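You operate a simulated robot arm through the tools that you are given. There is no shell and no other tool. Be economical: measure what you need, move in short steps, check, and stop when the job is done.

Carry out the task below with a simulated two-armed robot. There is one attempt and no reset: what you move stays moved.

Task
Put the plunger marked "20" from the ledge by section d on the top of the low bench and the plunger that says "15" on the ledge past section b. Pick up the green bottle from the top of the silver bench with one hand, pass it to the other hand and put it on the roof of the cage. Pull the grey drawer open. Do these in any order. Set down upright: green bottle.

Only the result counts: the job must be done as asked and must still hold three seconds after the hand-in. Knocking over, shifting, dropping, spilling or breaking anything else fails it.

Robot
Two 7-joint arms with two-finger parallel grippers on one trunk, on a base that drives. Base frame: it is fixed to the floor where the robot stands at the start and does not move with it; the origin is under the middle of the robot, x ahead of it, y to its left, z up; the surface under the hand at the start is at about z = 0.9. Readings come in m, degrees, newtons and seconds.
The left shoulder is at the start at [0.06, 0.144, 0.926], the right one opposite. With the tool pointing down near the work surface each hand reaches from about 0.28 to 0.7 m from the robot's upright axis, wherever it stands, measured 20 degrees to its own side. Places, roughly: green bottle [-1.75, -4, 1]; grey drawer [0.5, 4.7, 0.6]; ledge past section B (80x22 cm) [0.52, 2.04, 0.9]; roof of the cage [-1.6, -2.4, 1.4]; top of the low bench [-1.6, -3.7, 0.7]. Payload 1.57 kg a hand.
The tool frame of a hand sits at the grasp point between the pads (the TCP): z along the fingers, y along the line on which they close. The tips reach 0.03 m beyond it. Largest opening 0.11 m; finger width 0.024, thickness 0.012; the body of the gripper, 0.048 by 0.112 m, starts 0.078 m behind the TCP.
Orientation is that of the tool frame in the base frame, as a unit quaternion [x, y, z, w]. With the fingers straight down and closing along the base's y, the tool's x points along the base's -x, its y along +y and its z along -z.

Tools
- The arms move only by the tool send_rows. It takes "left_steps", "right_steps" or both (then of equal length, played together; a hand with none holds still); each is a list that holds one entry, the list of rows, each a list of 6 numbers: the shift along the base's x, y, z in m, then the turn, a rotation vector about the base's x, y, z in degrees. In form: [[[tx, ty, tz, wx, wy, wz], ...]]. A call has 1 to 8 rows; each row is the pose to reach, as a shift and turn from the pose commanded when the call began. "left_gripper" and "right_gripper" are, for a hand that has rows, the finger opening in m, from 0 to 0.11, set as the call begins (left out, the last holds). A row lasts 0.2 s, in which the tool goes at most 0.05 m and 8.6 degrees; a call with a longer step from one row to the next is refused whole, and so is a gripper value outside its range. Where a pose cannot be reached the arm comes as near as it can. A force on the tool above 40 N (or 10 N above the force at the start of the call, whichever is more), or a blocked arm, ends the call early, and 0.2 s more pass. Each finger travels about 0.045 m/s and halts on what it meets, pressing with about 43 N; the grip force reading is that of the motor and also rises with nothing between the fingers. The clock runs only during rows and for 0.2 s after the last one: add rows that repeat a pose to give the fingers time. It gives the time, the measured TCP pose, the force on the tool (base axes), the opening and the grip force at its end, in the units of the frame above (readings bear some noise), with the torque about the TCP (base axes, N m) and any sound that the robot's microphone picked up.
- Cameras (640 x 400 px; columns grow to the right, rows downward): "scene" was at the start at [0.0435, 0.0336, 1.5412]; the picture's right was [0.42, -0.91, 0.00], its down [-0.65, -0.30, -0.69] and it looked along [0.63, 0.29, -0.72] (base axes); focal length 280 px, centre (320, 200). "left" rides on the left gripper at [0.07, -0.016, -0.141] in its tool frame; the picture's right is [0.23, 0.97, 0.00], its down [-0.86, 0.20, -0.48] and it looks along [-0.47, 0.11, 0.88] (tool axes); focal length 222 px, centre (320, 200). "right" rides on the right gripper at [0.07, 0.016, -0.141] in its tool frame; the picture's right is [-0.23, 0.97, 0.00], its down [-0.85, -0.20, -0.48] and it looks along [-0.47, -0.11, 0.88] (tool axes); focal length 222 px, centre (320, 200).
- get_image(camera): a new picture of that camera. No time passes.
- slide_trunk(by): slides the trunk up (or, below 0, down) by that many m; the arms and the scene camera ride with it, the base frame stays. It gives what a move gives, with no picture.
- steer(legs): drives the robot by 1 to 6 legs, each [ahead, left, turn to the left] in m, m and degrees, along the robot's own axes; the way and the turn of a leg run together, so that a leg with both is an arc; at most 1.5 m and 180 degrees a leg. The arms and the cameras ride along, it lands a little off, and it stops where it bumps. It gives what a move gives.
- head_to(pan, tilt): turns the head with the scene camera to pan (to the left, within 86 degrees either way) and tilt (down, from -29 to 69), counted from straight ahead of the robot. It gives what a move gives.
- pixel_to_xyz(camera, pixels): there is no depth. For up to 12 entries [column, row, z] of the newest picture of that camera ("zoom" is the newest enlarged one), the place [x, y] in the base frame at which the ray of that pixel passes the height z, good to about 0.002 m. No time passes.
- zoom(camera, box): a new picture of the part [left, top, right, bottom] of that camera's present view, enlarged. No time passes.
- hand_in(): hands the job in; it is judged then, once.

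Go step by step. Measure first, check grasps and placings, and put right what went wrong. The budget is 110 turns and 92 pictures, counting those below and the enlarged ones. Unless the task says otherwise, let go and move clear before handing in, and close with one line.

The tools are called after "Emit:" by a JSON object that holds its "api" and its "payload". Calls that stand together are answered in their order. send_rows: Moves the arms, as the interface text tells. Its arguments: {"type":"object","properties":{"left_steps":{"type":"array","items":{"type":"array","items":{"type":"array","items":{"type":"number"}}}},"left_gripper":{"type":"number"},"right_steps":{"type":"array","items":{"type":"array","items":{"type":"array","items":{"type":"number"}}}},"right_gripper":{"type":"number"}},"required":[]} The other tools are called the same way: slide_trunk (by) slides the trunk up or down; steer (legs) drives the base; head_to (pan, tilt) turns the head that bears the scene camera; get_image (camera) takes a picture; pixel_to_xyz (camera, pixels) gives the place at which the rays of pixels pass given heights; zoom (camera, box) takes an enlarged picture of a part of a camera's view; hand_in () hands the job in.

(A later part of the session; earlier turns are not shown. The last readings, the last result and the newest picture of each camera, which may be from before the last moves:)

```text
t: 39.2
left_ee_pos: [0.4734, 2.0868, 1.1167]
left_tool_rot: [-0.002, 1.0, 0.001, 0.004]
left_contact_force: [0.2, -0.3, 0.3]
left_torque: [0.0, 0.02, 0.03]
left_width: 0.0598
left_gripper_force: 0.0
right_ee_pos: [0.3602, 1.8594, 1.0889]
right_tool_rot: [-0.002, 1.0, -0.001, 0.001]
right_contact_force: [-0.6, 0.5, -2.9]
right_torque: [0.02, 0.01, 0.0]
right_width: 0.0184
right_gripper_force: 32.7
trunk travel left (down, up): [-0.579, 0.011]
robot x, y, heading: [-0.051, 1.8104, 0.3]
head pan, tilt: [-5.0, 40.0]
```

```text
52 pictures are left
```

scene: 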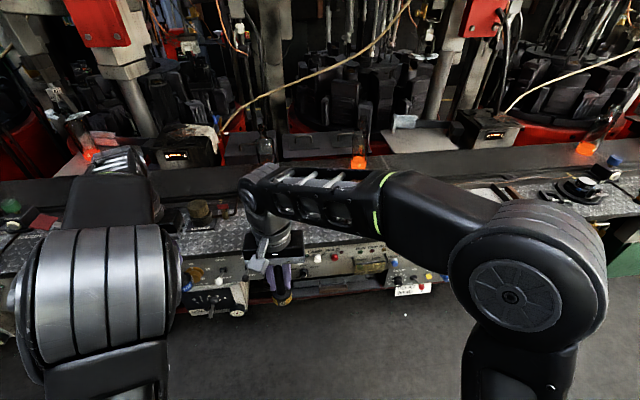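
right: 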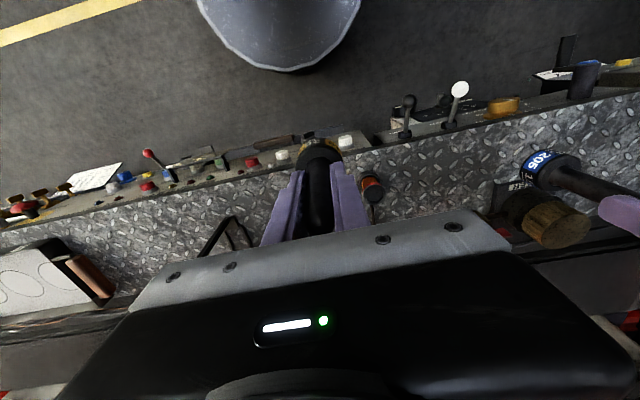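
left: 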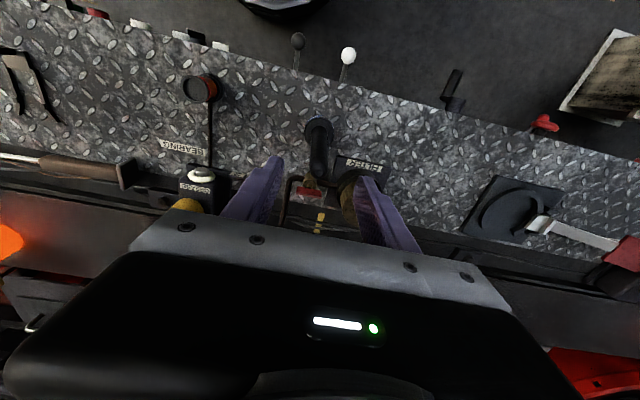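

Plunger 15 stands upright. Back up to x≈-0.75 and look toward the drawer side before strafing.

Emit:
{"api": "steer", "payload": {"legs": [[-0.7, 0, 0]]}}

Emit:
{"api": "head_to", "payload": {"pan": 75, "tilt": 30}}

Emit:
{"api": "get_image", "payload": {"camera": "scene"}}

```text
t: 43.2
left_ee_pos: [-0.2551, 2.0836, 1.1183]
left_tool_rot: [-0.001, 1.0, 0.0, 0.003]
left_contact_force: [0.9, 0.3, 0.9]
left_torque: [0.01, -0.04, 0.05]
left_width: 0.0602
left_gripper_force: 0.0
right_ee_pos: [-0.3689, 1.8577, 1.0893]
right_tool_rot: [-0.002, 1.0, 0.0, 0.0]
right_contact_force: [-0.7, 0.1, -3.5]
right_torque: [-0.05, -0.04, 0.02]
right_width: 0.0183
right_gripper_force: 32.9
trunk travel left (down, up): [-0.579, 0.011]
robot x, y, heading: [-0.7777, 1.8076, 0.2]
head pan, tilt: [-5.0, 40.0]
```

```text
t: 44.7
left_ee_pos: [-0.2527, 2.0856, 1.1183]
left_tool_rot: [0.0, 1.0, 0.001, 0.003]
left_contact_force: [0.4, 0.3, -0.3]
left_torque: [-0.05, 0.0, -0.02]
left_width: 0.0599
left_gripper_force: 0.1
right_ee_pos: [-0.3669, 1.8589, 1.0899]
right_tool_rot: [-0.002, 1.0, -0.001, 0.0]
right_contact_force: [-0.3, -0.5, -2.6]
right_torque: [0.0, -0.01, 0.01]
right_width: 0.0179
right_gripper_force: 32.5
trunk travel left (down, up): [-0.579, 0.011]
robot x, y, heading: [-0.7775, 1.8101, 0.2]
head pan, tilt: [75.0, 30.0]
```

```text
51 pictures are left
```

scene: 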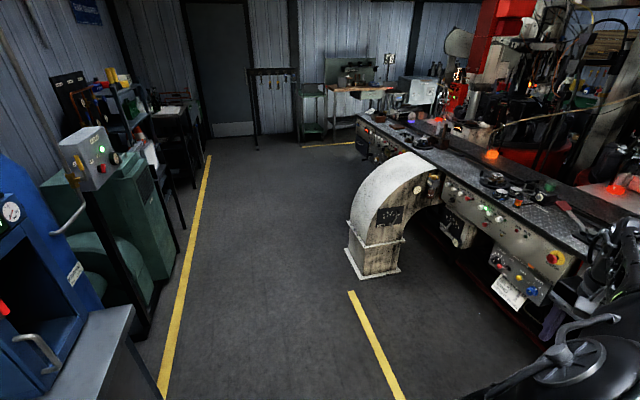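

Corridor clear. Strafe left 2.8 m.

Emit:
{"api": "steer", "payload": {"legs": [[-0.03, 1.4, 0], [-0.03, 1.4, 0]]}}

Emit:
{"api": "head_to", "payload": {"pan": -4, "tilt": 35}}

Emit:
{"api": "get_image", "payload": {"camera": "scene"}}

```text
t: 58.5
left_ee_pos: [-0.3469, 4.9487, 1.1174]
left_tool_rot: [-0.015, 1.0, 0.001, 0.004]
left_contact_force: [0.0, -0.6, -1.0]
left_torque: [-0.01, 0.0, -0.03]
left_width: 0.0599
left_gripper_force: 0.1
right_ee_pos: [-0.4544, 4.72, 1.0897]
right_tool_rot: [-0.016, 1.0, 0.0, -0.001]
right_contact_force: [-0.1, -0.2, -3.6]
right_torque: [0.0, 0.01, 0.01]
right_width: 0.0177
right_gripper_force: 32.1
trunk travel left (down, up): [-0.579, 0.011]
robot x, y, heading: [-0.8633, 4.6623, 1.7]
head pan, tilt: [75.0, 30.0]
```

```text
t: 60.0
left_ee_pos: [-0.3461, 4.9483, 1.1174]
left_tool_rot: [-0.015, 1.0, 0.001, 0.004]
left_contact_force: [-0.3, 0.4, -0.1]
left_torque: [0.02, -0.02, -0.02]
left_width: 0.06
left_gripper_force: 0.2
right_ee_pos: [-0.4553, 4.7198, 1.0897]
right_tool_rot: [-0.016, 1.0, 0.001, 0.0]
right_contact_force: [0.0, -0.1, -3.3]
right_torque: [0.01, 0.0, 0.03]
right_width: 0.0174
right_gripper_force: 32.4
trunk travel left (down, up): [-0.579, 0.011]
robot x, y, heading: [-0.8656, 4.6585, 1.7]
head pan, tilt: [-4.0, 35.0]
```

```text
50 pictures are left
```

scene: 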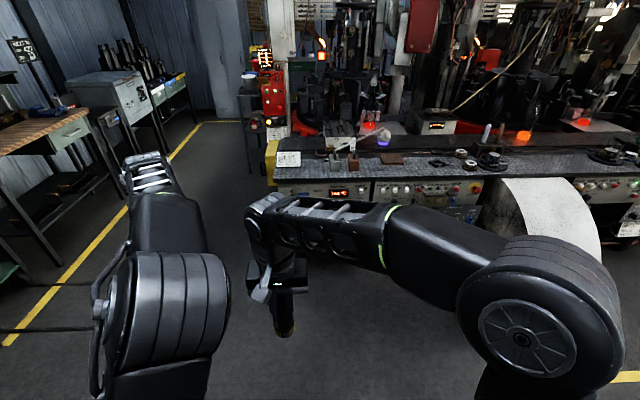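

The right width is creeping down (0.019→0.0175): check for slipping. Also look at the drawer with the right view.

Emit:
{"api": "get_image", "payload": {"camera": "right"}}

Emit:
{"api": "zoom", "payload": {"camera": "scene", "box": [220, 120, 500, 340]}}

```text
49 pictures are left
```

right: 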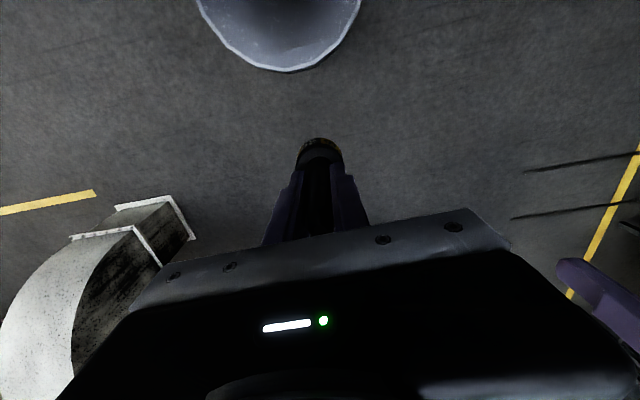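

```text
1.82 times, centred on (360, 230) of scene
```

zoom: 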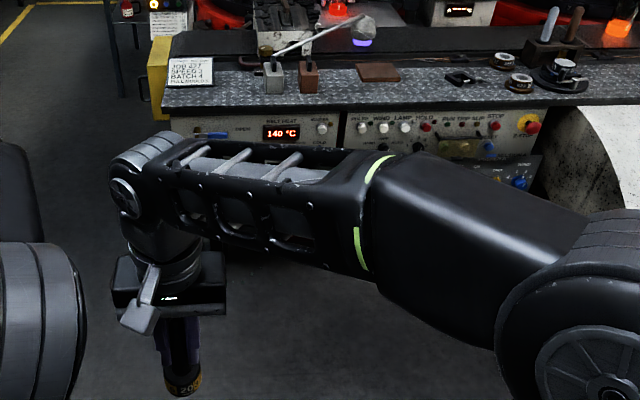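

Slip is small so far; I'll keep watching. Move the right hand outward to clear the view of the drawer.

Emit:
{"api": "send_rows", "payload": {"right_steps": [[[-0.02, -0.045, 0, 0, 0, 0], [-0.04, -0.09, 0, 0, 0, 0], [-0.06, -0.135, 0, 0, 0, 0], [-0.08, -0.18, 0, 0, 0, 0], [-0.09, -0.225, 0, 0, 0, 0], [-0.1, -0.27, 0, 0, 0, 0], [-0.1, -0.31, 0, 0, 0, 0]]], "left_steps": [[[-0.01, 0.02, 0, 0, 0, 0], [-0.02, 0.04, 0, 0, 0, 0], [-0.04, 0.07, 0, 0, 0, 0], [-0.06, 0.09, 0, 0, 0, 0], [-0.08, 0.1, 0, 0, 0, 0], [-0.1, 0.1, 0, 0, 0, 0], [-0.1, 0.1, 0, 0, 0, 0]]]}}

Emit:
{"api": "get_image", "payload": {"camera": "scene"}}

```text
t: 61.6
left_ee_pos: [-0.448, 5.0494, 1.1187]
left_tool_rot: [-0.016, 1.0, 0.001, 0.002]
left_contact_force: [-1.1, 0.5, 0.1]
left_torque: [0.01, 0.01, 0.03]
left_width: 0.0599
left_gripper_force: 0.1
right_ee_pos: [-0.553, 4.4088, 1.0915]
right_tool_rot: [-0.017, 1.0, 0.0, 0.0]
right_contact_force: [0.7, -0.5, -4.3]
right_torque: [0.02, 0.01, 0.02]
right_width: 0.0177
right_gripper_force: 32.6
trunk travel left (down, up): [-0.579, 0.011]
robot x, y, heading: [-0.8639, 4.6582, 1.7]
head pan, tilt: [-4.0, 35.0]
```

```text
47 pictures are left
```

scene: 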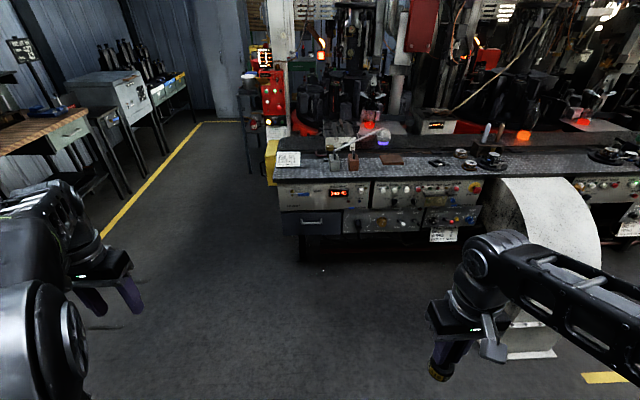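

The grey drawer with a handle shows at (312,222). Measure its handle.

Emit:
{"api": "zoom", "payload": {"camera": "scene", "box": [270, 170, 370, 270]}}

Emit:
{"api": "pixel_to_xyz", "payload": {"camera": "scene", "pixels": [[312, 222, 0.6], [302, 222, 0.6], [322, 222, 0.6], [312, 222, 0.58], [276, 186, 0.9], [282, 235, 0.5]]}}

```text
4.00 times, centred on (320, 220) of scene
```

zoom: 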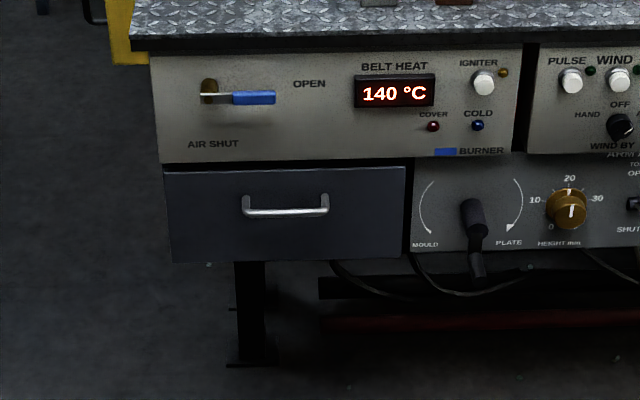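

```text
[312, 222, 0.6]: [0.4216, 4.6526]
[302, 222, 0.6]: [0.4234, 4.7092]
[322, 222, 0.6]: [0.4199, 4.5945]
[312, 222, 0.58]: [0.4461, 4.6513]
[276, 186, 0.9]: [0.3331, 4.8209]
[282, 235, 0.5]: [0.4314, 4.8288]
```

Handle bar center ≈(0.43, 4.65, ~0.59), horizontal. I'll lower the trunk and turn the left hand to point ahead with the fingers closing vertically.

Emit:
{"api": "slide_trunk", "payload": {"by": -0.35}}

Emit:
{"api": "send_rows", "payload": {"left_steps": [[[0.01, 0, 0, 4.9, -4.9, -4.9], [0.02, 0, 0, 9.8, -9.8, -9.8], [0.03, 0, 0, 14.7, -14.7, -14.7], [0.04, 0, 0, 19.6, -19.6, -19.6], [0.05, 0, 0, 24.5, -24.5, -24.5], [0.06, 0, 0, 29.4, -29.4, -29.4], [0.07, 0, 0, 34.3, -34.3, -34.3]]]}}

Emit:
{"api": "send_rows", "payload": {"left_steps": [[[0.01, 0, -0.01, 4.9, -4.9, -4.9], [0.02, 0, -0.02, 9.8, -9.8, -9.8], [0.03, 0, -0.03, 14.7, -14.7, -14.7], [0.04, 0, -0.04, 19.6, -19.6, -19.6], [0.05, 0, -0.05, 24.5, -24.5, -24.5], [0.06, 0, -0.06, 29.4, -29.4, -29.4], [0.07, 0, -0.07, 34.98, -34.98, -34.98]]]}}

Emit:
{"api": "get_image", "payload": {"camera": "scene"}}

```text
t: 65.0
left_ee_pos: [-0.4489, 5.0486, 0.7697]
left_tool_rot: [-0.014, 1.0, 0.0, 0.003]
left_contact_force: [-0.3, 0.2, -0.6]
left_torque: [0.02, -0.01, 0.02]
left_width: 0.0599
left_gripper_force: 0.0
right_ee_pos: [-0.5522, 4.4094, 0.7416]
right_tool_rot: [-0.016, 1.0, 0.0, 0.0]
right_contact_force: [-0.9, -0.1, -3.4]
right_torque: [0.01, 0.04, -0.02]
right_width: 0.0178
right_gripper_force: 32.6
trunk travel left (down, up): [-0.229, 0.361]
robot x, y, heading: [-0.8634, 4.6563, 1.8]
head pan, tilt: [-4.0, 35.0]
```

```text
t: 66.6
left_ee_pos: [-0.3784, 5.0498, 0.7695]
left_tool_rot: [0.275, 0.871, 0.283, 0.294]
left_contact_force: [-0.1, 0.0, 0.4]
left_torque: [0.02, -0.01, -0.03]
left_width: 0.0598
left_gripper_force: 0.2
right_ee_pos: [-0.5535, 4.4102, 0.741]
right_tool_rot: [-0.015, 1.0, -0.001, 0.0]
right_contact_force: [0.4, 0.0, -2.7]
right_torque: [-0.02, -0.01, -0.03]
right_width: 0.0178
right_gripper_force: 32.0
trunk travel left (down, up): [-0.229, 0.361]
robot x, y, heading: [-0.8652, 4.6561, 1.7]
head pan, tilt: [-4.0, 35.0]
```

```text
refused: row 7 steps farther than a row can; nothing moved
```

```text
45 pictures are left
```

scene: 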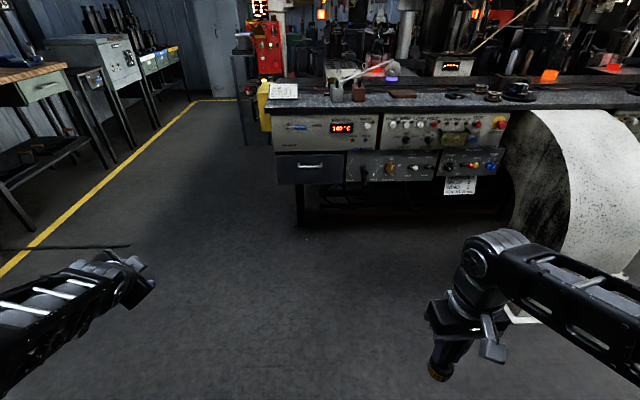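

The turn works. Finish it, and measure the handle from this lower viewpoint ((312,166)).

Emit:
{"api": "send_rows", "payload": {"left_steps": [[[0.01, 0, -0.01, 4.9, -4.9, -4.9], [0.02, 0, -0.02, 9.8, -9.8, -9.8], [0.03, 0, -0.03, 14.7, -14.7, -14.7], [0.04, 0, -0.04, 19.6, -19.6, -19.6], [0.05, 0, -0.05, 24.5, -24.5, -24.5], [0.06, 0, -0.06, 29.4, -29.4, -29.4], [0.07, 0, -0.07, 34.3, -34.3, -34.3], [0.07, 0, -0.07, 34.9, -34.9, -34.9]]]}}

Emit:
{"api": "zoom", "payload": {"camera": "scene", "box": [270, 115, 370, 177]}}

Emit:
{"api": "pixel_to_xyz", "payload": {"camera": "scene", "pixels": [[311.5, 166, 0.57], [311.5, 166, 0.59], [311.5, 166, 0.61], [276, 108, 0.9], [300, 107, 0.9]]}}

```text
t: 68.4
left_ee_pos: [-0.3079, 4.9835, 0.7614]
left_tool_rot: [0.492, 0.512, 0.49, 0.506]
left_contact_force: [0.1, -0.1, 0.1]
left_torque: [-0.03, -0.01, 0.0]
left_width: 0.0597
left_gripper_force: 0.0
left hand out of reach, approached as far as the arm can: row 5, 6, 7, 8
right_ee_pos: [-0.5529, 4.4099, 0.7411]
right_tool_rot: [-0.016, 1.0, 0.0, 0.001]
right_contact_force: [0.9, 0.2, -3.4]
right_torque: [0.0, -0.05, 0.01]
right_width: 0.0177
right_gripper_force: 32.6
trunk travel left (down, up): [-0.229, 0.361]
robot x, y, heading: [-0.8627, 4.6588, 1.7]
head pan, tilt: [-4.0, 35.0]
```

```text
6.40 times, centred on (320, 146) of scene
```

zoom: 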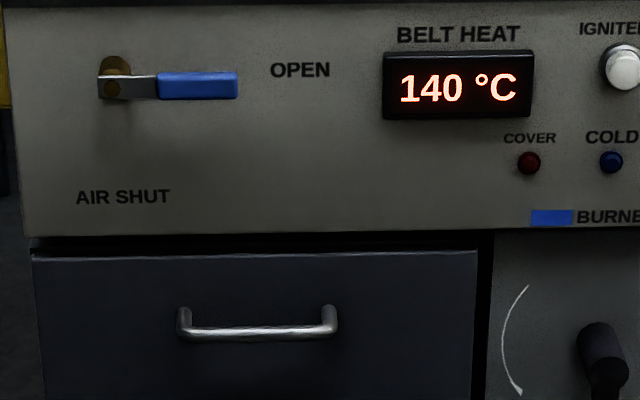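

```text
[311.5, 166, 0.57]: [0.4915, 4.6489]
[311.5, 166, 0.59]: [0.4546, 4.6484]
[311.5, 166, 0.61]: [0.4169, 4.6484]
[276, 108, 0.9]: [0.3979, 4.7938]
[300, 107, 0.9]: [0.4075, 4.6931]
```

The left hand now points ahead with vertical closing; handle triangulates to about (0.39, 4.648, 0.615). Move the hand down and inward, open, then strafe right.

Emit:
{"api": "send_rows", "payload": {"left_steps": [[[0, -0.035, -0.022, 0, 0, 0], [0, -0.07, -0.045, 0, 0, 0], [0, -0.105, -0.068, 0, 0, 0], [0, -0.14, -0.091, 0, 0, 0], [0, -0.175, -0.113, 0, 0, 0], [0, -0.2, -0.135, 0, 0, 0], [0, -0.2, -0.146, 0, 0, 0], [0, -0.2, -0.146, 0, 0, 0]]], "left_gripper": 0.06}}

Emit:
{"api": "steer", "payload": {"legs": [[0.4, -0.13, -1.7]]}}

Emit:
{"api": "get_image", "payload": {"camera": "scene"}}

Emit:
{"api": "get_image", "payload": {"camera": "left"}}

```text
t: 70.2
left_ee_pos: [-0.3089, 4.7819, 0.6165]
left_tool_rot: [0.494, 0.506, 0.491, 0.509]
left_contact_force: [0.2, -0.4, 0.6]
left_torque: [0.02, -0.02, 0.0]
left_width: 0.0601
left_gripper_force: 0.1
left hand out of reach, approached as far as the arm can: row 1, 2, 3, 4
right_ee_pos: [-0.5527, 4.4096, 0.7411]
right_tool_rot: [-0.016, 1.0, 0.0, 0.0]
right_contact_force: [0.3, 0.1, -3.4]
right_torque: [-0.01, -0.01, 0.01]
right_width: 0.0174
right_gripper_force: 32.3
trunk travel left (down, up): [-0.229, 0.361]
robot x, y, heading: [-0.8657, 4.6565, 1.5]
head pan, tilt: [-4.0, 35.0]
```

```text
t: 72.8
left_ee_pos: [0.1017, 4.6447, 0.6158]
left_tool_rot: [0.499, 0.5, 0.485, 0.516]
left_contact_force: [0.4, -0.5, -0.5]
left_torque: [0.01, 0.0, 0.0]
left_width: 0.0603
left_gripper_force: 0.1
right_ee_pos: [-0.1496, 4.278, 0.743]
right_tool_rot: [-0.004, 1.0, 0.0, 0.0]
right_contact_force: [0.0, 0.6, -3.6]
right_torque: [0.02, -0.02, 0.0]
right_width: 0.0179
right_gripper_force: 32.0
trunk travel left (down, up): [-0.229, 0.361]
robot x, y, heading: [-0.4514, 4.5344, 0.4]
head pan, tilt: [-4.0, 35.0]
```

```text
43 pictures are left
```

scene: 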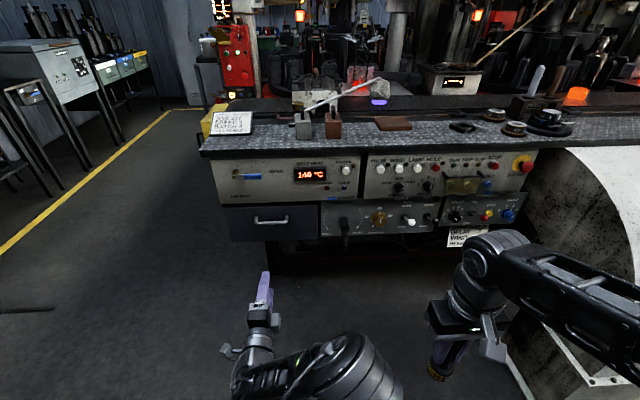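

```text
42 pictures are left
```

left: 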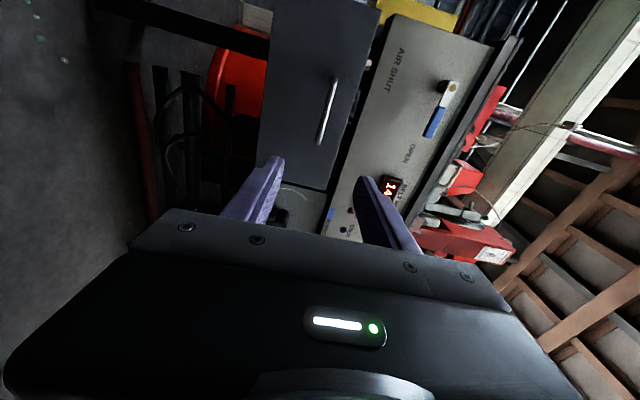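

Emit:
{"api": "zoom", "payload": {"camera": "scene", "box": [220, 190, 330, 260]}}

Emit:
{"api": "pixel_to_xyz", "payload": {"camera": "scene", "pixels": [[272, 222, 0.6], [272, 222, 0.62], [272, 222, 0.64], [256, 223, 0.62], [288, 221, 0.62], [270, 150, 0.9]]}}

Emit:
{"api": "pixel_to_xyz", "payload": {"camera": "left", "pixels": [[328, 110, 0.61], [328, 110, 0.62], [328, 110, 0.63], [328, 110, 0.64]]}}

```text
5.71 times, centred on (275, 225) of scene
```

zoom: 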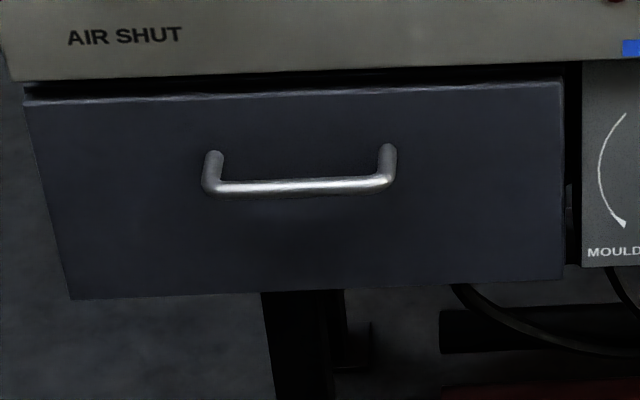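

```text
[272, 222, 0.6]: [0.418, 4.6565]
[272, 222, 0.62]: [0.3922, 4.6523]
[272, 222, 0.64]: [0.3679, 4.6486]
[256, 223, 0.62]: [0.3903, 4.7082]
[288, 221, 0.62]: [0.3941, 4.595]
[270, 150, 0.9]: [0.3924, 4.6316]
```

```text
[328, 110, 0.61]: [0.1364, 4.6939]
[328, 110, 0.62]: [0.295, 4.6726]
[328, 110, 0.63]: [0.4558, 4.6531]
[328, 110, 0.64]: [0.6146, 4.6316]
```

Combining both views: bar at ≈(0.379, 4.651, 0.625). Drive 0.2 m ahead with the hand just in front of the bar.

Emit:
{"api": "steer", "payload": {"legs": [[0.2, 0, 0]]}}

Emit:
{"api": "send_rows", "payload": {"left_steps": [[[0, 0.004, 0.01, 0, 0, 0], [0, 0.004, 0.01, 0, 0, 0]]]}}

Emit:
{"api": "get_image", "payload": {"camera": "left"}}

Emit:
{"api": "get_image", "payload": {"camera": "scene"}}

```text
t: 74.4
left_ee_pos: [0.3019, 4.6492, 0.6168]
left_tool_rot: [0.498, 0.502, 0.486, 0.513]
left_contact_force: [0.8, -0.4, 0.2]
left_torque: [0.04, 0.01, -0.01]
left_width: 0.06
left_gripper_force: 0.1
right_ee_pos: [0.0506, 4.2823, 0.7419]
right_tool_rot: [-0.006, 1.0, 0.0, 0.0]
right_contact_force: [-0.4, 0.7, -2.6]
right_torque: [0.0, -0.01, 0.02]
right_width: 0.0176
right_gripper_force: 32.3
trunk travel left (down, up): [-0.229, 0.361]
robot x, y, heading: [-0.2534, 4.538, 0.9]
head pan, tilt: [-4.0, 35.0]
```

```text
t: 75.0
left_ee_pos: [0.3012, 4.6537, 0.6279]
left_tool_rot: [0.498, 0.501, 0.486, 0.514]
left_contact_force: [0.6, -0.8, 0.3]
left_torque: [0.0, 0.0, -0.03]
left_width: 0.0599
left_gripper_force: 0.0
right_ee_pos: [0.0507, 4.2832, 0.7419]
right_tool_rot: [-0.006, 1.0, 0.0, 0.0]
right_contact_force: [1.2, 0.8, -3.8]
right_torque: [0.01, 0.0, -0.01]
right_width: 0.0176
right_gripper_force: 32.3
trunk travel left (down, up): [-0.229, 0.361]
robot x, y, heading: [-0.258, 4.5369, 0.8]
head pan, tilt: [-4.0, 35.0]
```

```text
40 pictures are left
```

left: 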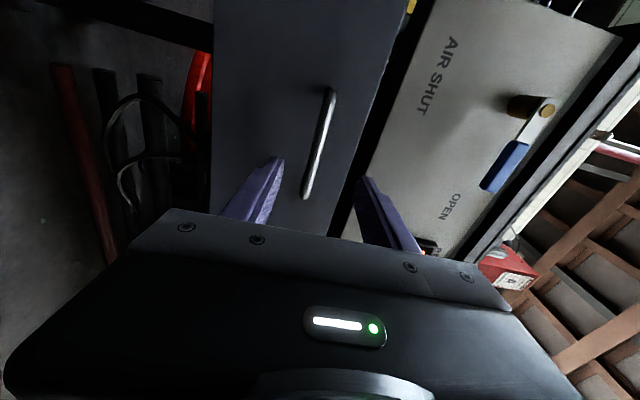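

```text
39 pictures are left
```

scene: 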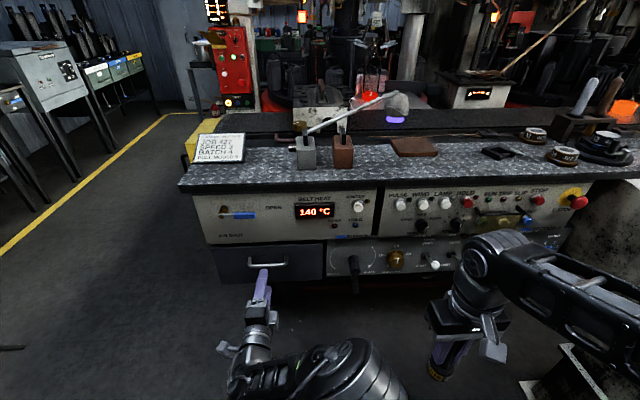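

Bar lies between the finger lines. Advance 0.072 m and close.

Emit:
{"api": "send_rows", "payload": {"left_steps": [[[0.03, 0, -0.003, 0, 0, 0], [0.055, 0, -0.003, 0, 0, 0], [0.072, 0, -0.003, 0, 0, 0], [0.072, 0, -0.003, 0, 0, 0]]]}}

Emit:
{"api": "get_image", "payload": {"camera": "left"}}

```text
t: 76.0
left_ee_pos: [0.3739, 4.6554, 0.6239]
left_tool_rot: [0.498, 0.502, 0.486, 0.514]
left_contact_force: [0.1, 0.5, -0.4]
left_torque: [-0.01, 0.01, -0.02]
left_width: 0.0598
left_gripper_force: 0.1
right_ee_pos: [0.0494, 4.2842, 0.7414]
right_tool_rot: [-0.006, 1.0, 0.0, 0.0]
right_contact_force: [0.3, 0.0, -3.8]
right_torque: [0.0, 0.03, -0.01]
right_width: 0.0175
right_gripper_force: 32.5
trunk travel left (down, up): [-0.229, 0.361]
robot x, y, heading: [-0.2497, 4.5393, 0.8]
head pan, tilt: [-4.0, 35.0]
```

```text
38 pictures are left
```

left: 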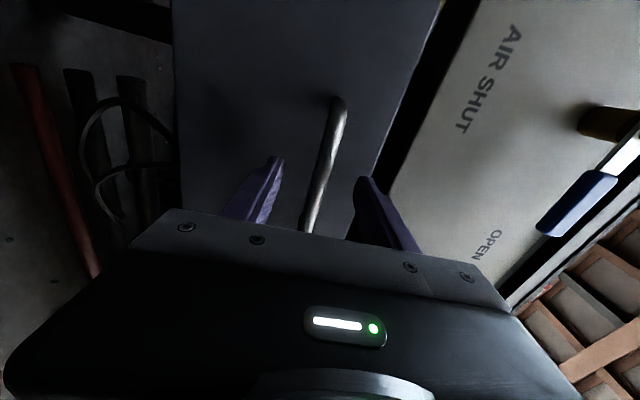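

The bar passes between the fingers. Close, check, then pull.

Emit:
{"api": "send_rows", "payload": {"left_steps": [[[0, 0, 0, 0, 0, 0], [0, 0, 0, 0, 0, 0], [0, 0, 0, 0, 0, 0], [0, 0, 0, 0, 0, 0], [0, 0, 0, 0, 0, 0]]], "left_gripper": 0}}

Emit:
{"api": "send_rows", "payload": {"left_steps": [[[-0.01, 0, 0, 0, 0, 0], [-0.03, 0, 0, 0, 0, 0], [-0.05, 0, 0, 0, 0, 0]]]}}

```text
t: 77.2
left_ee_pos: [0.3737, 4.6555, 0.6209]
left_tool_rot: [0.499, 0.503, 0.485, 0.513]
left_contact_force: [-0.5, -1.4, -11.0]
left_torque: [0.74, 0.15, 0.02]
left_width: 0.0123
left_gripper_force: 29.6
right_ee_pos: [0.0524, 4.2834, 0.7412]
right_tool_rot: [-0.006, 1.0, 0.0, 0.0]
right_contact_force: [0.4, -0.3, -3.6]
right_torque: [0.0, -0.03, 0.02]
right_width: 0.0175
right_gripper_force: 32.7
trunk travel left (down, up): [-0.229, 0.361]
robot x, y, heading: [-0.258, 4.5366, 0.6]
head pan, tilt: [-4.0, 35.0]
```

```text
t: 78.0
left_ee_pos: [0.3229, 4.6551, 0.6228]
left_tool_rot: [0.497, 0.503, 0.487, 0.513]
left_contact_force: [-0.2, 4.3, -7.2]
left_torque: [0.77, 0.08, 0.79]
left_width: 0.0126
left_gripper_force: 29.5
right_ee_pos: [0.0513, 4.2835, 0.7412]
right_tool_rot: [-0.006, 1.0, 0.0, 0.0]
right_contact_force: [0.1, 1.1, -3.5]
right_torque: [0.05, 0.01, -0.02]
right_width: 0.0176
right_gripper_force: 32.3
trunk travel left (down, up): [-0.229, 0.361]
robot x, y, heading: [-0.2534, 4.5351, 0.5]
head pan, tilt: [-4.0, 35.0]
```

Gripped (0.0124 m) and pulling. Drive back 0.18 m to open further.

Emit:
{"api": "steer", "payload": {"legs": [[-0.18, 0, 0]]}}

Emit:
{"api": "get_image", "payload": {"camera": "scene"}}

```text
t: 79.5
left_ee_pos: [0.1501, 4.6543, 0.6213]
left_tool_rot: [0.497, 0.503, 0.487, 0.512]
left_contact_force: [-0.4, 27.3, -1.0]
left_torque: [0.72, 0.03, 0.32]
left_width: 0.0124
left_gripper_force: 29.8
right_ee_pos: [-0.1231, 4.2813, 0.7421]
right_tool_rot: [-0.005, 1.0, -0.001, 0.0]
right_contact_force: [-0.4, 1.2, -3.6]
right_torque: [0.02, 0.02, -0.02]
right_width: 0.0174
right_gripper_force: 32.1
trunk travel left (down, up): [-0.229, 0.361]
robot x, y, heading: [-0.4299, 4.5373, 0.6]
head pan, tilt: [-4.0, 35.0]
```

```text
37 pictures are left
```

scene: 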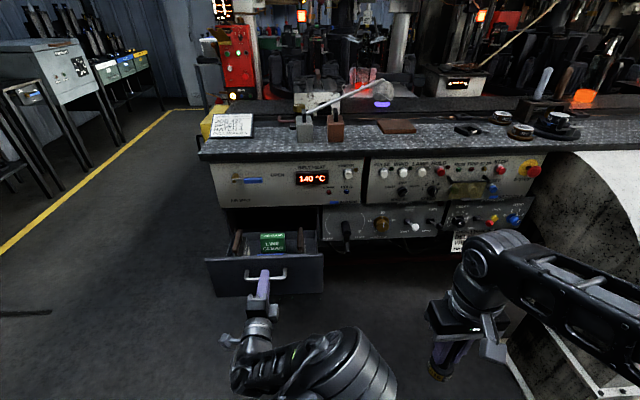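

The drawer is open ~0.22 m. Release and withdraw straight back.

Emit:
{"api": "send_rows", "payload": {"left_steps": [[[0, 0, 0, 0, 0, 0], [0, 0, 0, 0, 0, 0], [0, 0, 0, 0, 0, 0], [0, 0, 0, 0, 0, 0], [-0.02, 0, 0, 0, 0, 0], [-0.05, 0, 0, 0, 0, 0], [-0.08, 0, 0, 0, 0, 0]]], "left_gripper": 0.06}}

Emit:
{"api": "get_image", "payload": {"camera": "scene"}}

```text
t: 81.1
left_ee_pos: [0.0691, 4.6545, 0.6243]
left_tool_rot: [0.498, 0.503, 0.488, 0.511]
left_contact_force: [0.4, 0.8, -0.3]
left_torque: [0.02, 0.0, 0.02]
left_width: 0.0599
left_gripper_force: 0.1
right_ee_pos: [-0.1233, 4.2808, 0.7408]
right_tool_rot: [-0.005, 1.0, 0.0, 0.0]
right_contact_force: [-0.1, -0.6, -3.8]
right_torque: [0.02, 0.03, 0.01]
right_width: 0.0174
right_gripper_force: 32.4
trunk travel left (down, up): [-0.229, 0.361]
robot x, y, heading: [-0.4281, 4.5341, 0.5]
head pan, tilt: [-4.0, 35.0]
```

```text
36 pictures are left
```

scene: 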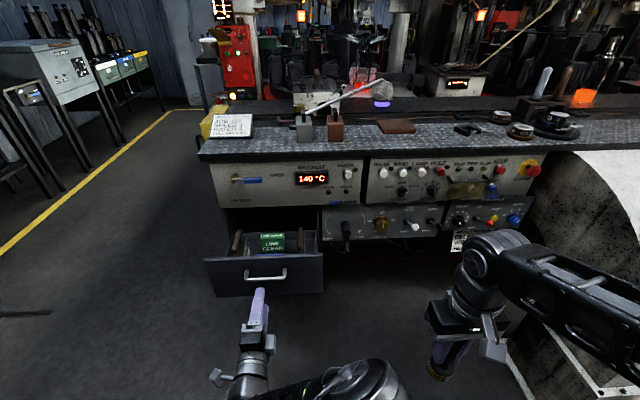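

Drawer open and stable; plunger 20's grip steady. Back away, turn right, and drive down the aisle.

Emit:
{"api": "steer", "payload": {"legs": [[-0.32, 0, 0], [0, 0, -90], [1.2, 0, 0]]}}

Emit:
{"api": "head_to", "payload": {"pan": 0, "tilt": 20}}

Emit:
{"api": "get_image", "payload": {"camera": "scene"}}

```text
t: 92.7
left_ee_pos: [-0.6144, 2.8484, 0.6243]
left_tool_rot: [0.708, 0.002, -0.018, 0.706]
left_contact_force: [0.6, -0.4, -0.4]
left_torque: [0.01, -0.03, -0.01]
left_width: 0.06
left_gripper_force: 0.1
right_ee_pos: [-0.9872, 3.0421, 0.7414]
right_tool_rot: [0.707, 0.707, 0.0, 0.0]
right_contact_force: [0.4, 1.0, -3.1]
right_torque: [0.0, 0.01, 0.02]
right_width: 0.0176
right_gripper_force: 32.1
trunk travel left (down, up): [-0.229, 0.361]
robot x, y, heading: [-0.7286, 3.3426, -89.9]
head pan, tilt: [-4.0, 35.0]
```

```text
t: 93.4
left_ee_pos: [-0.6135, 2.8465, 0.6243]
left_tool_rot: [0.709, 0.002, -0.019, 0.705]
left_contact_force: [-0.6, -0.8, 0.7]
left_torque: [0.0, 0.02, -0.01]
left_width: 0.0598
left_gripper_force: 0.0
right_ee_pos: [-0.9869, 3.0425, 0.7411]
right_tool_rot: [0.706, 0.709, 0.0, 0.0]
right_contact_force: [-0.5, -0.1, -3.6]
right_torque: [0.0, 0.01, 0.0]
right_width: 0.0175
right_gripper_force: 32.0
trunk travel left (down, up): [-0.229, 0.361]
robot x, y, heading: [-0.727, 3.3444, -89.7]
head pan, tilt: [0.0, 20.0]
```

```text
35 pictures are left
```

scene: 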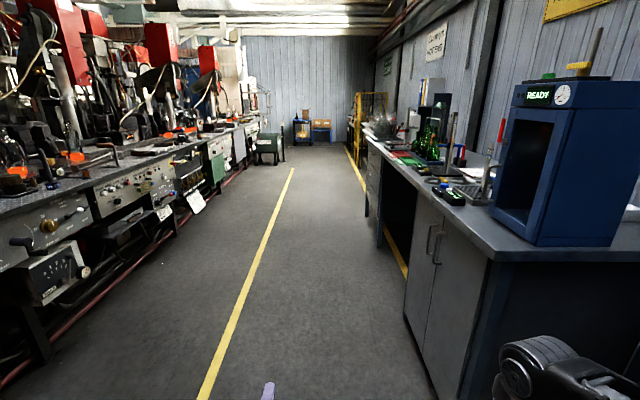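

Aisle is clear. Drive on with a small leftward offset from the bench.

Emit:
{"api": "steer", "payload": {"legs": [[1.5, 0.08, 0], [1.5, 0, 0], [1.0, 0, 0]]}}

Emit:
{"api": "head_to", "payload": {"pan": -20, "tilt": 20}}

Emit:
{"api": "get_image", "payload": {"camera": "scene"}}

```text
refused: leg 1 is longer than a leg can be; nothing moved
```

```text
t: 94.3
left_ee_pos: [-0.6143, 2.8479, 0.6238]
left_tool_rot: [0.708, 0.003, -0.019, 0.706]
left_contact_force: [-0.4, -0.1, -0.2]
left_torque: [0.0, 0.01, -0.02]
left_width: 0.06
left_gripper_force: 0.1
right_ee_pos: [-0.9868, 3.0416, 0.742]
right_tool_rot: [0.706, 0.708, 0.0, -0.001]
right_contact_force: [-0.6, -1.0, -4.3]
right_torque: [-0.01, 0.02, 0.02]
right_width: 0.0178
right_gripper_force: 32.0
trunk travel left (down, up): [-0.229, 0.361]
robot x, y, heading: [-0.7306, 3.3448, -89.7]
head pan, tilt: [-20.0, 20.0]
```

```text
34 pictures are left
```

scene: 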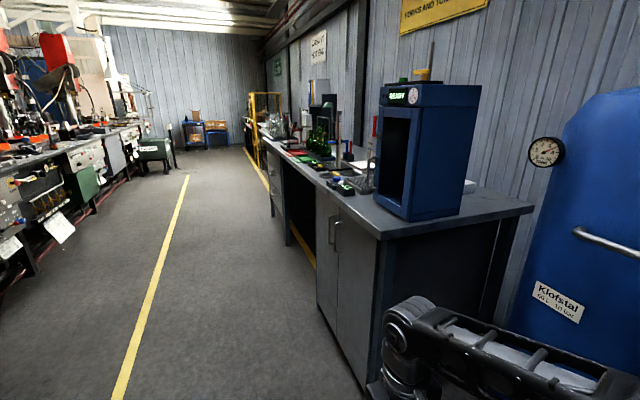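

Emit:
{"api": "steer", "payload": {"legs": [[1.45, 0.08, 0], [1.5, 0, 0], [1.1, 0, 0]]}}

Emit:
{"api": "get_image", "payload": {"camera": "scene"}}

```text
t: 113.9
left_ee_pos: [-0.5996, -1.2478, 0.6244]
left_tool_rot: [0.708, 0.0, -0.021, 0.705]
left_contact_force: [0.3, -0.7, 0.5]
left_torque: [-0.02, 0.02, -0.03]
left_width: 0.0603
left_gripper_force: 0.0
right_ee_pos: [-0.9696, -1.0514, 0.7409]
right_tool_rot: [0.709, 0.705, 0.0, 0.0]
right_contact_force: [-0.5, 0.3, -3.4]
right_torque: [0.01, 0.0, 0.02]
right_width: 0.0179
right_gripper_force: 32.6
trunk travel left (down, up): [-0.229, 0.361]
robot x, y, heading: [-0.7128, -0.7495, -89.9]
head pan, tilt: [-20.0, 20.0]
```

```text
33 pictures are left
```

scene: 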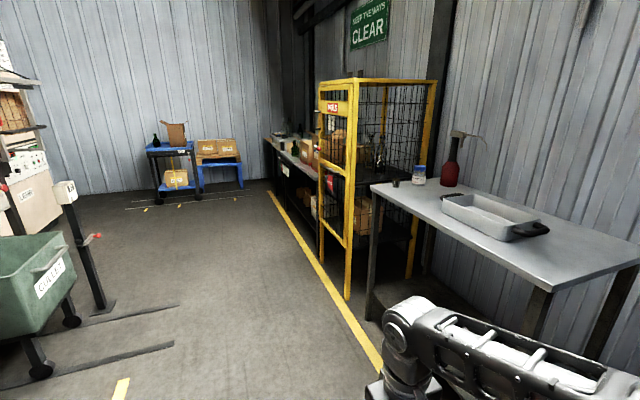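

Emit:
{"api": "pixel_to_xyz", "payload": {"camera": "scene", "pixels": [[98, 312, 0], [75, 325, 0], [40, 375, 0], [347, 297, 0], [160, 205, 0], [340, 78, 1.4], [437, 80, 1.4], [357, 78, 1.4]]}}

```text
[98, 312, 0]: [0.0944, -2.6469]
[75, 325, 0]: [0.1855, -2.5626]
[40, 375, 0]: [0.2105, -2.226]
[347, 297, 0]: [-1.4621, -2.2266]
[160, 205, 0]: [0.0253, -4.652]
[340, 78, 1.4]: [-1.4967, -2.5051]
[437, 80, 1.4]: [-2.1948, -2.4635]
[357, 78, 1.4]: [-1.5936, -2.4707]
```

Path clear (cart at x≥0.05, cage front at x≈-1.46). Drive to y≈-3.3, turn to face the benches, look.

Emit:
{"api": "steer", "payload": {"legs": [[1.3, 0, 0], [1.3, 0, 0], [0, 0, -90]]}}

Emit:
{"api": "slide_trunk", "payload": {"by": 0.35}}

Emit:
{"api": "head_to", "payload": {"pan": 20, "tilt": 35}}

Emit:
{"api": "get_image", "payload": {"camera": "scene"}}

```text
t: 130.4
left_ee_pos: [-1.1942, -3.5051, 0.6244]
left_tool_rot: [0.512, -0.489, -0.502, 0.496]
left_contact_force: [-0.3, -0.8, -0.1]
left_torque: [-0.02, -0.01, -0.01]
left_width: 0.0598
left_gripper_force: 0.1
right_ee_pos: [-1.0144, -3.1231, 0.741]
right_tool_rot: [1.0, 0.022, 0.001, 0.0]
right_contact_force: [0.4, 0.0, -3.5]
right_torque: [0.01, 0.0, 0.04]
right_width: 0.0173
right_gripper_force: 32.7
trunk travel left (down, up): [-0.229, 0.361]
robot x, y, heading: [-0.7029, -3.3682, -177.6]
head pan, tilt: [-20.0, 20.0]
```

```text
t: 133.8
left_ee_pos: [-1.1944, -3.5032, 0.9741]
left_tool_rot: [0.512, -0.49, -0.503, 0.496]
left_contact_force: [0.2, 0.0, 0.5]
left_torque: [-0.01, -0.01, 0.01]
left_width: 0.0599
left_gripper_force: 0.0
right_ee_pos: [-1.0136, -3.1227, 1.0914]
right_tool_rot: [1.0, 0.02, 0.0, 0.0]
right_contact_force: [0.4, 0.5, -3.5]
right_torque: [0.02, -0.03, 0.0]
right_width: 0.0175
right_gripper_force: 32.2
trunk travel left (down, up): [-0.579, 0.011]
robot x, y, heading: [-0.7024, -3.3703, -177.4]
head pan, tilt: [-20.0, 20.0]
```

```text
t: 134.9
left_ee_pos: [-1.193, -3.5035, 0.9737]
left_tool_rot: [0.512, -0.489, -0.503, 0.496]
left_contact_force: [0.8, 0.6, 0.2]
left_torque: [0.01, 0.0, 0.01]
left_width: 0.0601
left_gripper_force: 0.2
right_ee_pos: [-1.0158, -3.1244, 1.0912]
right_tool_rot: [1.0, 0.021, 0.001, -0.001]
right_contact_force: [-0.2, 0.4, -3.5]
right_torque: [0.02, -0.01, 0.03]
right_width: 0.0177
right_gripper_force: 32.2
trunk travel left (down, up): [-0.579, 0.011]
robot x, y, heading: [-0.7019, -3.3667, -177.3]
head pan, tilt: [20.0, 35.0]
```

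```text
32 pictures are left
```

scene: 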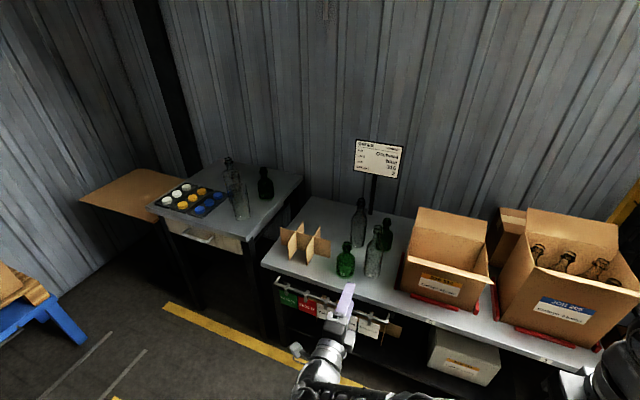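

Emit:
{"api": "zoom", "payload": {"camera": "scene", "box": [140, 130, 420, 305]}}

Emit:
{"api": "pixel_to_xyz", "payload": {"camera": "scene", "pixels": [[263, 265, 0.7], [263, 265, 0.9], [243, 238, 0.9], [150, 208, 0.9], [345, 275, 0.7], [345, 275, 0.9], [264, 197, 0.9], [310, 197, 0.7], [310, 197, 0.9], [300, 175, 0.9], [373, 277, 0.7], [605, 352, 0.7]]}}

```text
2.29 times, centred on (280, 218) of scene
```

zoom: 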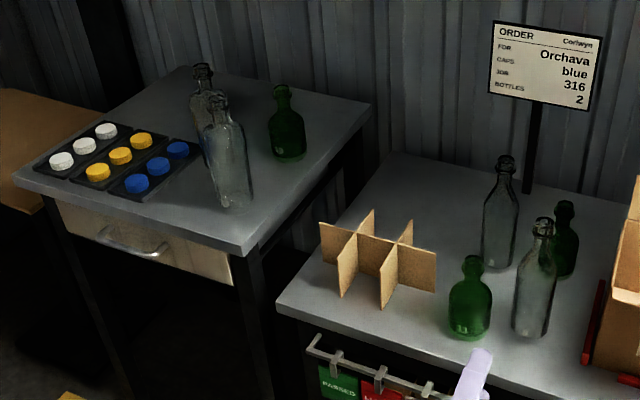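

```text
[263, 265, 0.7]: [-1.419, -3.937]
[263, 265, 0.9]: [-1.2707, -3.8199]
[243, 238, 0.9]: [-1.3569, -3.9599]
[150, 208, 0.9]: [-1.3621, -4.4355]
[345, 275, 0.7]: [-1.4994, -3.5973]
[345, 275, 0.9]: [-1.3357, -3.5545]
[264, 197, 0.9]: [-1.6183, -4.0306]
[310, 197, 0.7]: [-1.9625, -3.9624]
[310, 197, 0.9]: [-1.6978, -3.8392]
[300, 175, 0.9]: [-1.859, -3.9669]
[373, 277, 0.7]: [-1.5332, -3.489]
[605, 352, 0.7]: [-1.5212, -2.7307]
```

Emit:
{"api": "pixel_to_xyz", "payload": {"camera": "scene", "pixels": [[289.6, 259.6, 0.7], [307.6, 264.8, 0.7], [330.3, 257.4, 0.7], [280.9, 245, 0.7], [277.8, 254.3, 0.7], [325.9, 274.9, 0.7], [345.6, 273, 0.7], [373, 272, 0.7], [328, 214, 0.7], [340, 230, 0.7], [358, 243, 0.7], [400, 290, 0.7]]}}

Emit:
{"api": "zoom", "payload": {"camera": "scene", "box": [255, 180, 455, 305]}}

```text
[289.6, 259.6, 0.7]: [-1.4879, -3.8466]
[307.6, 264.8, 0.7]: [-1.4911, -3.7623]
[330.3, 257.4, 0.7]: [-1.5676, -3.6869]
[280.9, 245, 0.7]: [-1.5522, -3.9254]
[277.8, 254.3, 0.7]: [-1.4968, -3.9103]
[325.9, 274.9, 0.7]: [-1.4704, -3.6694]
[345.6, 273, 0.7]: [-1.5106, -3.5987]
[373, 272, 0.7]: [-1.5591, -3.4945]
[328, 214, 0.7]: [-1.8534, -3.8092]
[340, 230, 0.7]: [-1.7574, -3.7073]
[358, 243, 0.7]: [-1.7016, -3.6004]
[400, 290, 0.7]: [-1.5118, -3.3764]
```

```text
3.20 times, centred on (355, 242) of scene
```

zoom: 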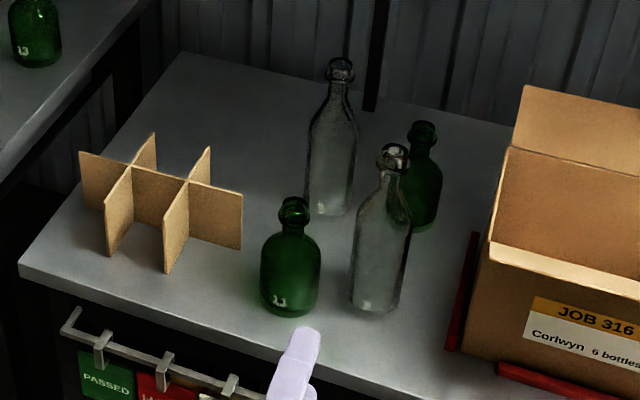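

The bench ahead (z≈0.7) is the low bench; free spot around (-1.465, -3.70) between the dividers and the green bottle. First reposition the hands: left up/outward, right ahead.

Emit:
{"api": "send_rows", "payload": {"left_steps": [[[0.01, -0.025, 0.03, 0, 0, 0], [0.02, -0.05, 0.06, 0, 0, 0], [0.03, -0.075, 0.09, 0, 0, 0], [0.04, -0.1, 0.12, 0, 0, 0], [0.05, -0.125, 0.15, 0, 0, 0], [0.05, -0.15, 0.18, 0, 0, 0], [0.05, -0.17, 0.2, 0, 0, 0]]], "right_steps": [[[-0.02, -0.025, 0, 0, 0, 0], [-0.04, -0.05, 0, 0, 0, 0], [-0.06, -0.075, 0, 0, 0, 0], [-0.08, -0.1, 0, 0, 0, 0], [-0.1, -0.125, 0, 0, 0, 0], [-0.12, -0.15, 0, 0, 0, 0], [-0.14, -0.18, 0, 0, 0, 0]]]}}

Emit:
{"api": "steer", "payload": {"legs": [[0, 0.36, -2.6], [0.25, 0, 0]]}}

Emit:
{"api": "get_image", "payload": {"camera": "right"}}

```text
t: 136.5
left_ee_pos: [-1.2067, -3.7084, 1.1862]
left_tool_rot: [0.513, -0.49, -0.503, 0.494]
left_contact_force: [0.6, 0.7, 0.7]
left_torque: [0.01, 0.01, -0.07]
left_width: 0.06
left_gripper_force: 0.1
left hand out of reach, approached as far as the arm can: row 1, 2, 3, 4, 5, 6, 7
right_ee_pos: [-1.1553, -3.3073, 1.09]
right_tool_rot: [1.0, 0.022, 0.001, -0.001]
right_contact_force: [0.3, -0.2, -3.0]
right_torque: [0.03, 0.01, -0.01]
right_width: 0.0175
right_gripper_force: 32.0
trunk travel left (down, up): [-0.579, 0.011]
robot x, y, heading: [-0.7028, -3.37, -177.5]
head pan, tilt: [20.0, 35.0]
```

```text
t: 140.2
left_ee_pos: [-1.4587, -4.0497, 1.1862]
left_tool_rot: [-0.502, 0.499, 0.513, -0.485]
left_contact_force: [-0.2, -0.3, -0.1]
left_torque: [0.0, 0.0, 0.0]
left_width: 0.0599
left_gripper_force: 0.2
right_ee_pos: [-1.3898, -3.6495, 1.0894]
right_tool_rot: [1.0, 0.0, 0.0, -0.001]
right_contact_force: [0.8, 0.1, -3.0]
right_torque: [-0.04, -0.04, -0.02]
right_width: 0.0176
right_gripper_force: 32.1
trunk travel left (down, up): [-0.579, 0.011]
robot x, y, heading: [-0.9413, -3.7333, -180.0]
head pan, tilt: [20.0, 35.0]
```

```text
29 pictures are left
```

right: 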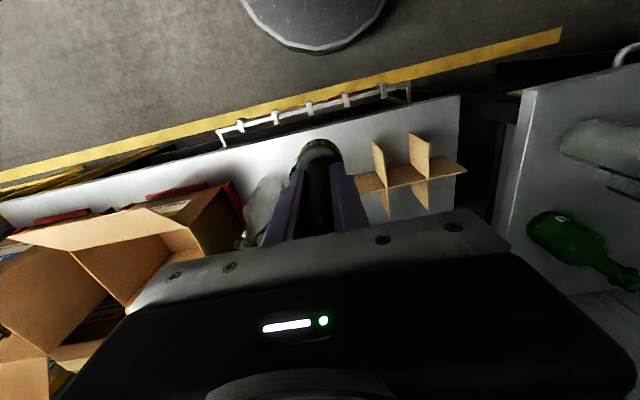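

Emit:
{"api": "head_to", "payload": {"pan": 5, "tilt": 55}}

Emit:
{"api": "get_image", "payload": {"camera": "scene"}}

Emit:
{"api": "pixel_to_xyz", "payload": {"camera": "right", "pixels": [[240, 150, 0.7], [460, 97, 0.7], [355, 180, 0.7], [383, 196, 0.7], [370, 130, 0.7]]}}

```text
t: 141.1
left_ee_pos: [-1.4572, -4.0496, 1.1886]
left_tool_rot: [-0.503, 0.499, 0.513, -0.485]
left_contact_force: [-0.8, 0.7, -0.1]
left_torque: [0.0, 0.0, -0.01]
left_width: 0.0598
left_gripper_force: 0.1
right_ee_pos: [-1.3895, -3.6495, 1.0895]
right_tool_rot: [1.0, 0.001, 0.0, 0.0]
right_contact_force: [0.2, 0.1, -4.2]
right_torque: [0.0, 0.0, -0.03]
right_width: 0.0175
right_gripper_force: 31.9
trunk travel left (down, up): [-0.579, 0.011]
robot x, y, heading: [-0.9375, -3.7369, -179.9]
head pan, tilt: [5.0, 55.0]
```

```text
28 pictures are left
```

scene: 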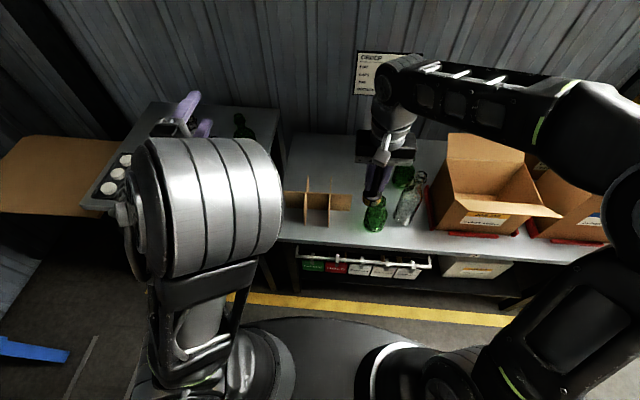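

```text
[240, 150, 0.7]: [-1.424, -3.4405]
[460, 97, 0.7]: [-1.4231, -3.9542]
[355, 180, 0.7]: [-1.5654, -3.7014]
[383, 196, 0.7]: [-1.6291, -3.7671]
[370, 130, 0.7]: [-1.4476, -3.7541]
```

Emit:
{"api": "zoom", "payload": {"camera": "scene", "box": [270, 150, 430, 250]}}

Emit:
{"api": "pixel_to_xyz", "payload": {"camera": "scene", "pixels": [[374, 226, 0.7], [305, 223, 0.7], [329, 226, 0.7], [350, 209, 0.7], [350, 225, 0.7], [350, 236, 0.7], [350, 246, 0.7]]}}

```text
4.00 times, centred on (350, 200) of scene
```

zoom: 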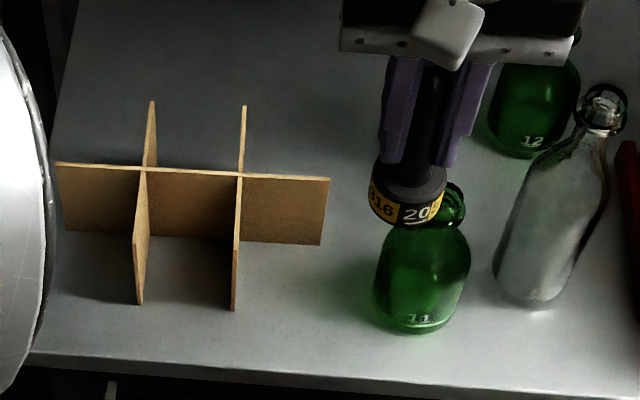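

```text
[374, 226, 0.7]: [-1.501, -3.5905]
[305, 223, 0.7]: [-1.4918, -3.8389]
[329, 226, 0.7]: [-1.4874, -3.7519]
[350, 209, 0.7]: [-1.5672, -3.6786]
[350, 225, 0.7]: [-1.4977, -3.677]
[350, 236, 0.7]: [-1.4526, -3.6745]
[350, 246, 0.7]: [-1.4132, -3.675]
```

The gap centre between divider (y -3.752) and bottle (edge ≈-3.62) is y≈-3.69. Move over it and lower in stages.

Emit:
{"api": "send_rows", "payload": {"right_steps": [[[-0.035, -0.02, 0, 0, 0, 0], [-0.075, -0.04, 0, 0, 0, 0], [-0.075, -0.04, -0.04, 0, 0, 0], [-0.075, -0.04, -0.08, 0, 0, 0], [-0.075, -0.04, -0.12, 0, 0, 0], [-0.075, -0.04, -0.16, 0, 0, 0]]]}}

Emit:
{"api": "zoom", "payload": {"camera": "scene", "box": [230, 130, 430, 255]}}

```text
t: 142.5
left_ee_pos: [-1.458, -4.0503, 1.1877]
left_tool_rot: [-0.503, 0.499, 0.512, -0.485]
left_contact_force: [-0.1, 0.0, 0.7]
left_torque: [0.0, 0.01, 0.01]
left_width: 0.06
left_gripper_force: 0.1
right_ee_pos: [-1.4631, -3.689, 0.928]
right_tool_rot: [1.0, 0.001, 0.0, 0.0]
right_contact_force: [-0.3, -0.2, -3.5]
right_torque: [0.0, -0.02, 0.01]
right_width: 0.0177
right_gripper_force: 32.6
trunk travel left (down, up): [-0.579, 0.011]
robot x, y, heading: [-0.9359, -3.7335, -180.1]
head pan, tilt: [5.0, 55.0]
```

```text
3.20 times, centred on (330, 192) of scene
```

zoom: 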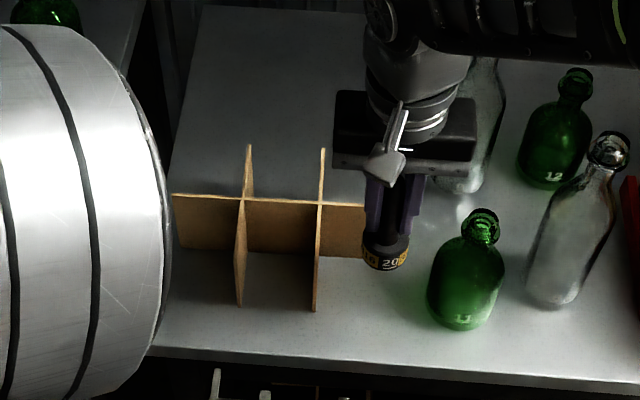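

Clear on all sides; continue lowering toward contact.

Emit:
{"api": "send_rows", "payload": {"right_steps": [[[0, 0, -0.04, 0, 0, 0], [0, 0, -0.08, 0, 0, 0], [0, 0, -0.11, 0, 0, 0], [0, 0, -0.125, 0, 0, 0], [0, 0, -0.135, 0, 0, 0]]]}}

Emit:
{"api": "zoom", "payload": {"camera": "scene", "box": [270, 150, 430, 250]}}

```text
t: 143.7
left_ee_pos: [-1.4559, -4.0498, 1.1885]
left_tool_rot: [-0.502, 0.499, 0.513, -0.485]
left_contact_force: [0.4, 0.0, 0.0]
left_torque: [0.01, -0.03, -0.02]
left_width: 0.0601
left_gripper_force: 0.0
right_ee_pos: [-1.4647, -3.691, 0.7955]
right_tool_rot: [1.0, 0.0, -0.002, 0.002]
right_contact_force: [1.0, 0.4, 11.2]
right_torque: [0.09, -0.44, 0.0]
right_width: 0.0175
right_gripper_force: 32.4
trunk travel left (down, up): [-0.579, 0.011]
robot x, y, heading: [-0.9395, -3.7288, -179.7]
head pan, tilt: [5.0, 55.0]
```

```text
4.00 times, centred on (350, 200) of scene
```

zoom: 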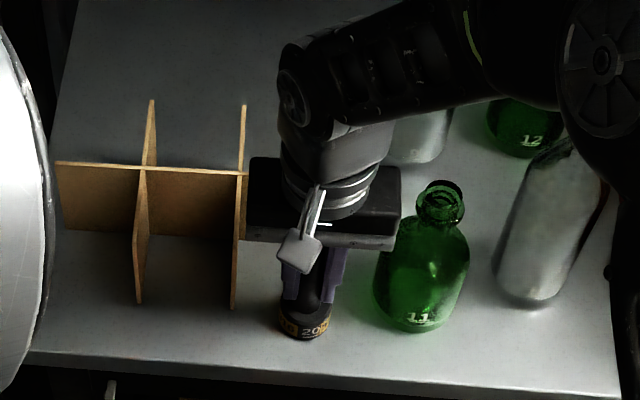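

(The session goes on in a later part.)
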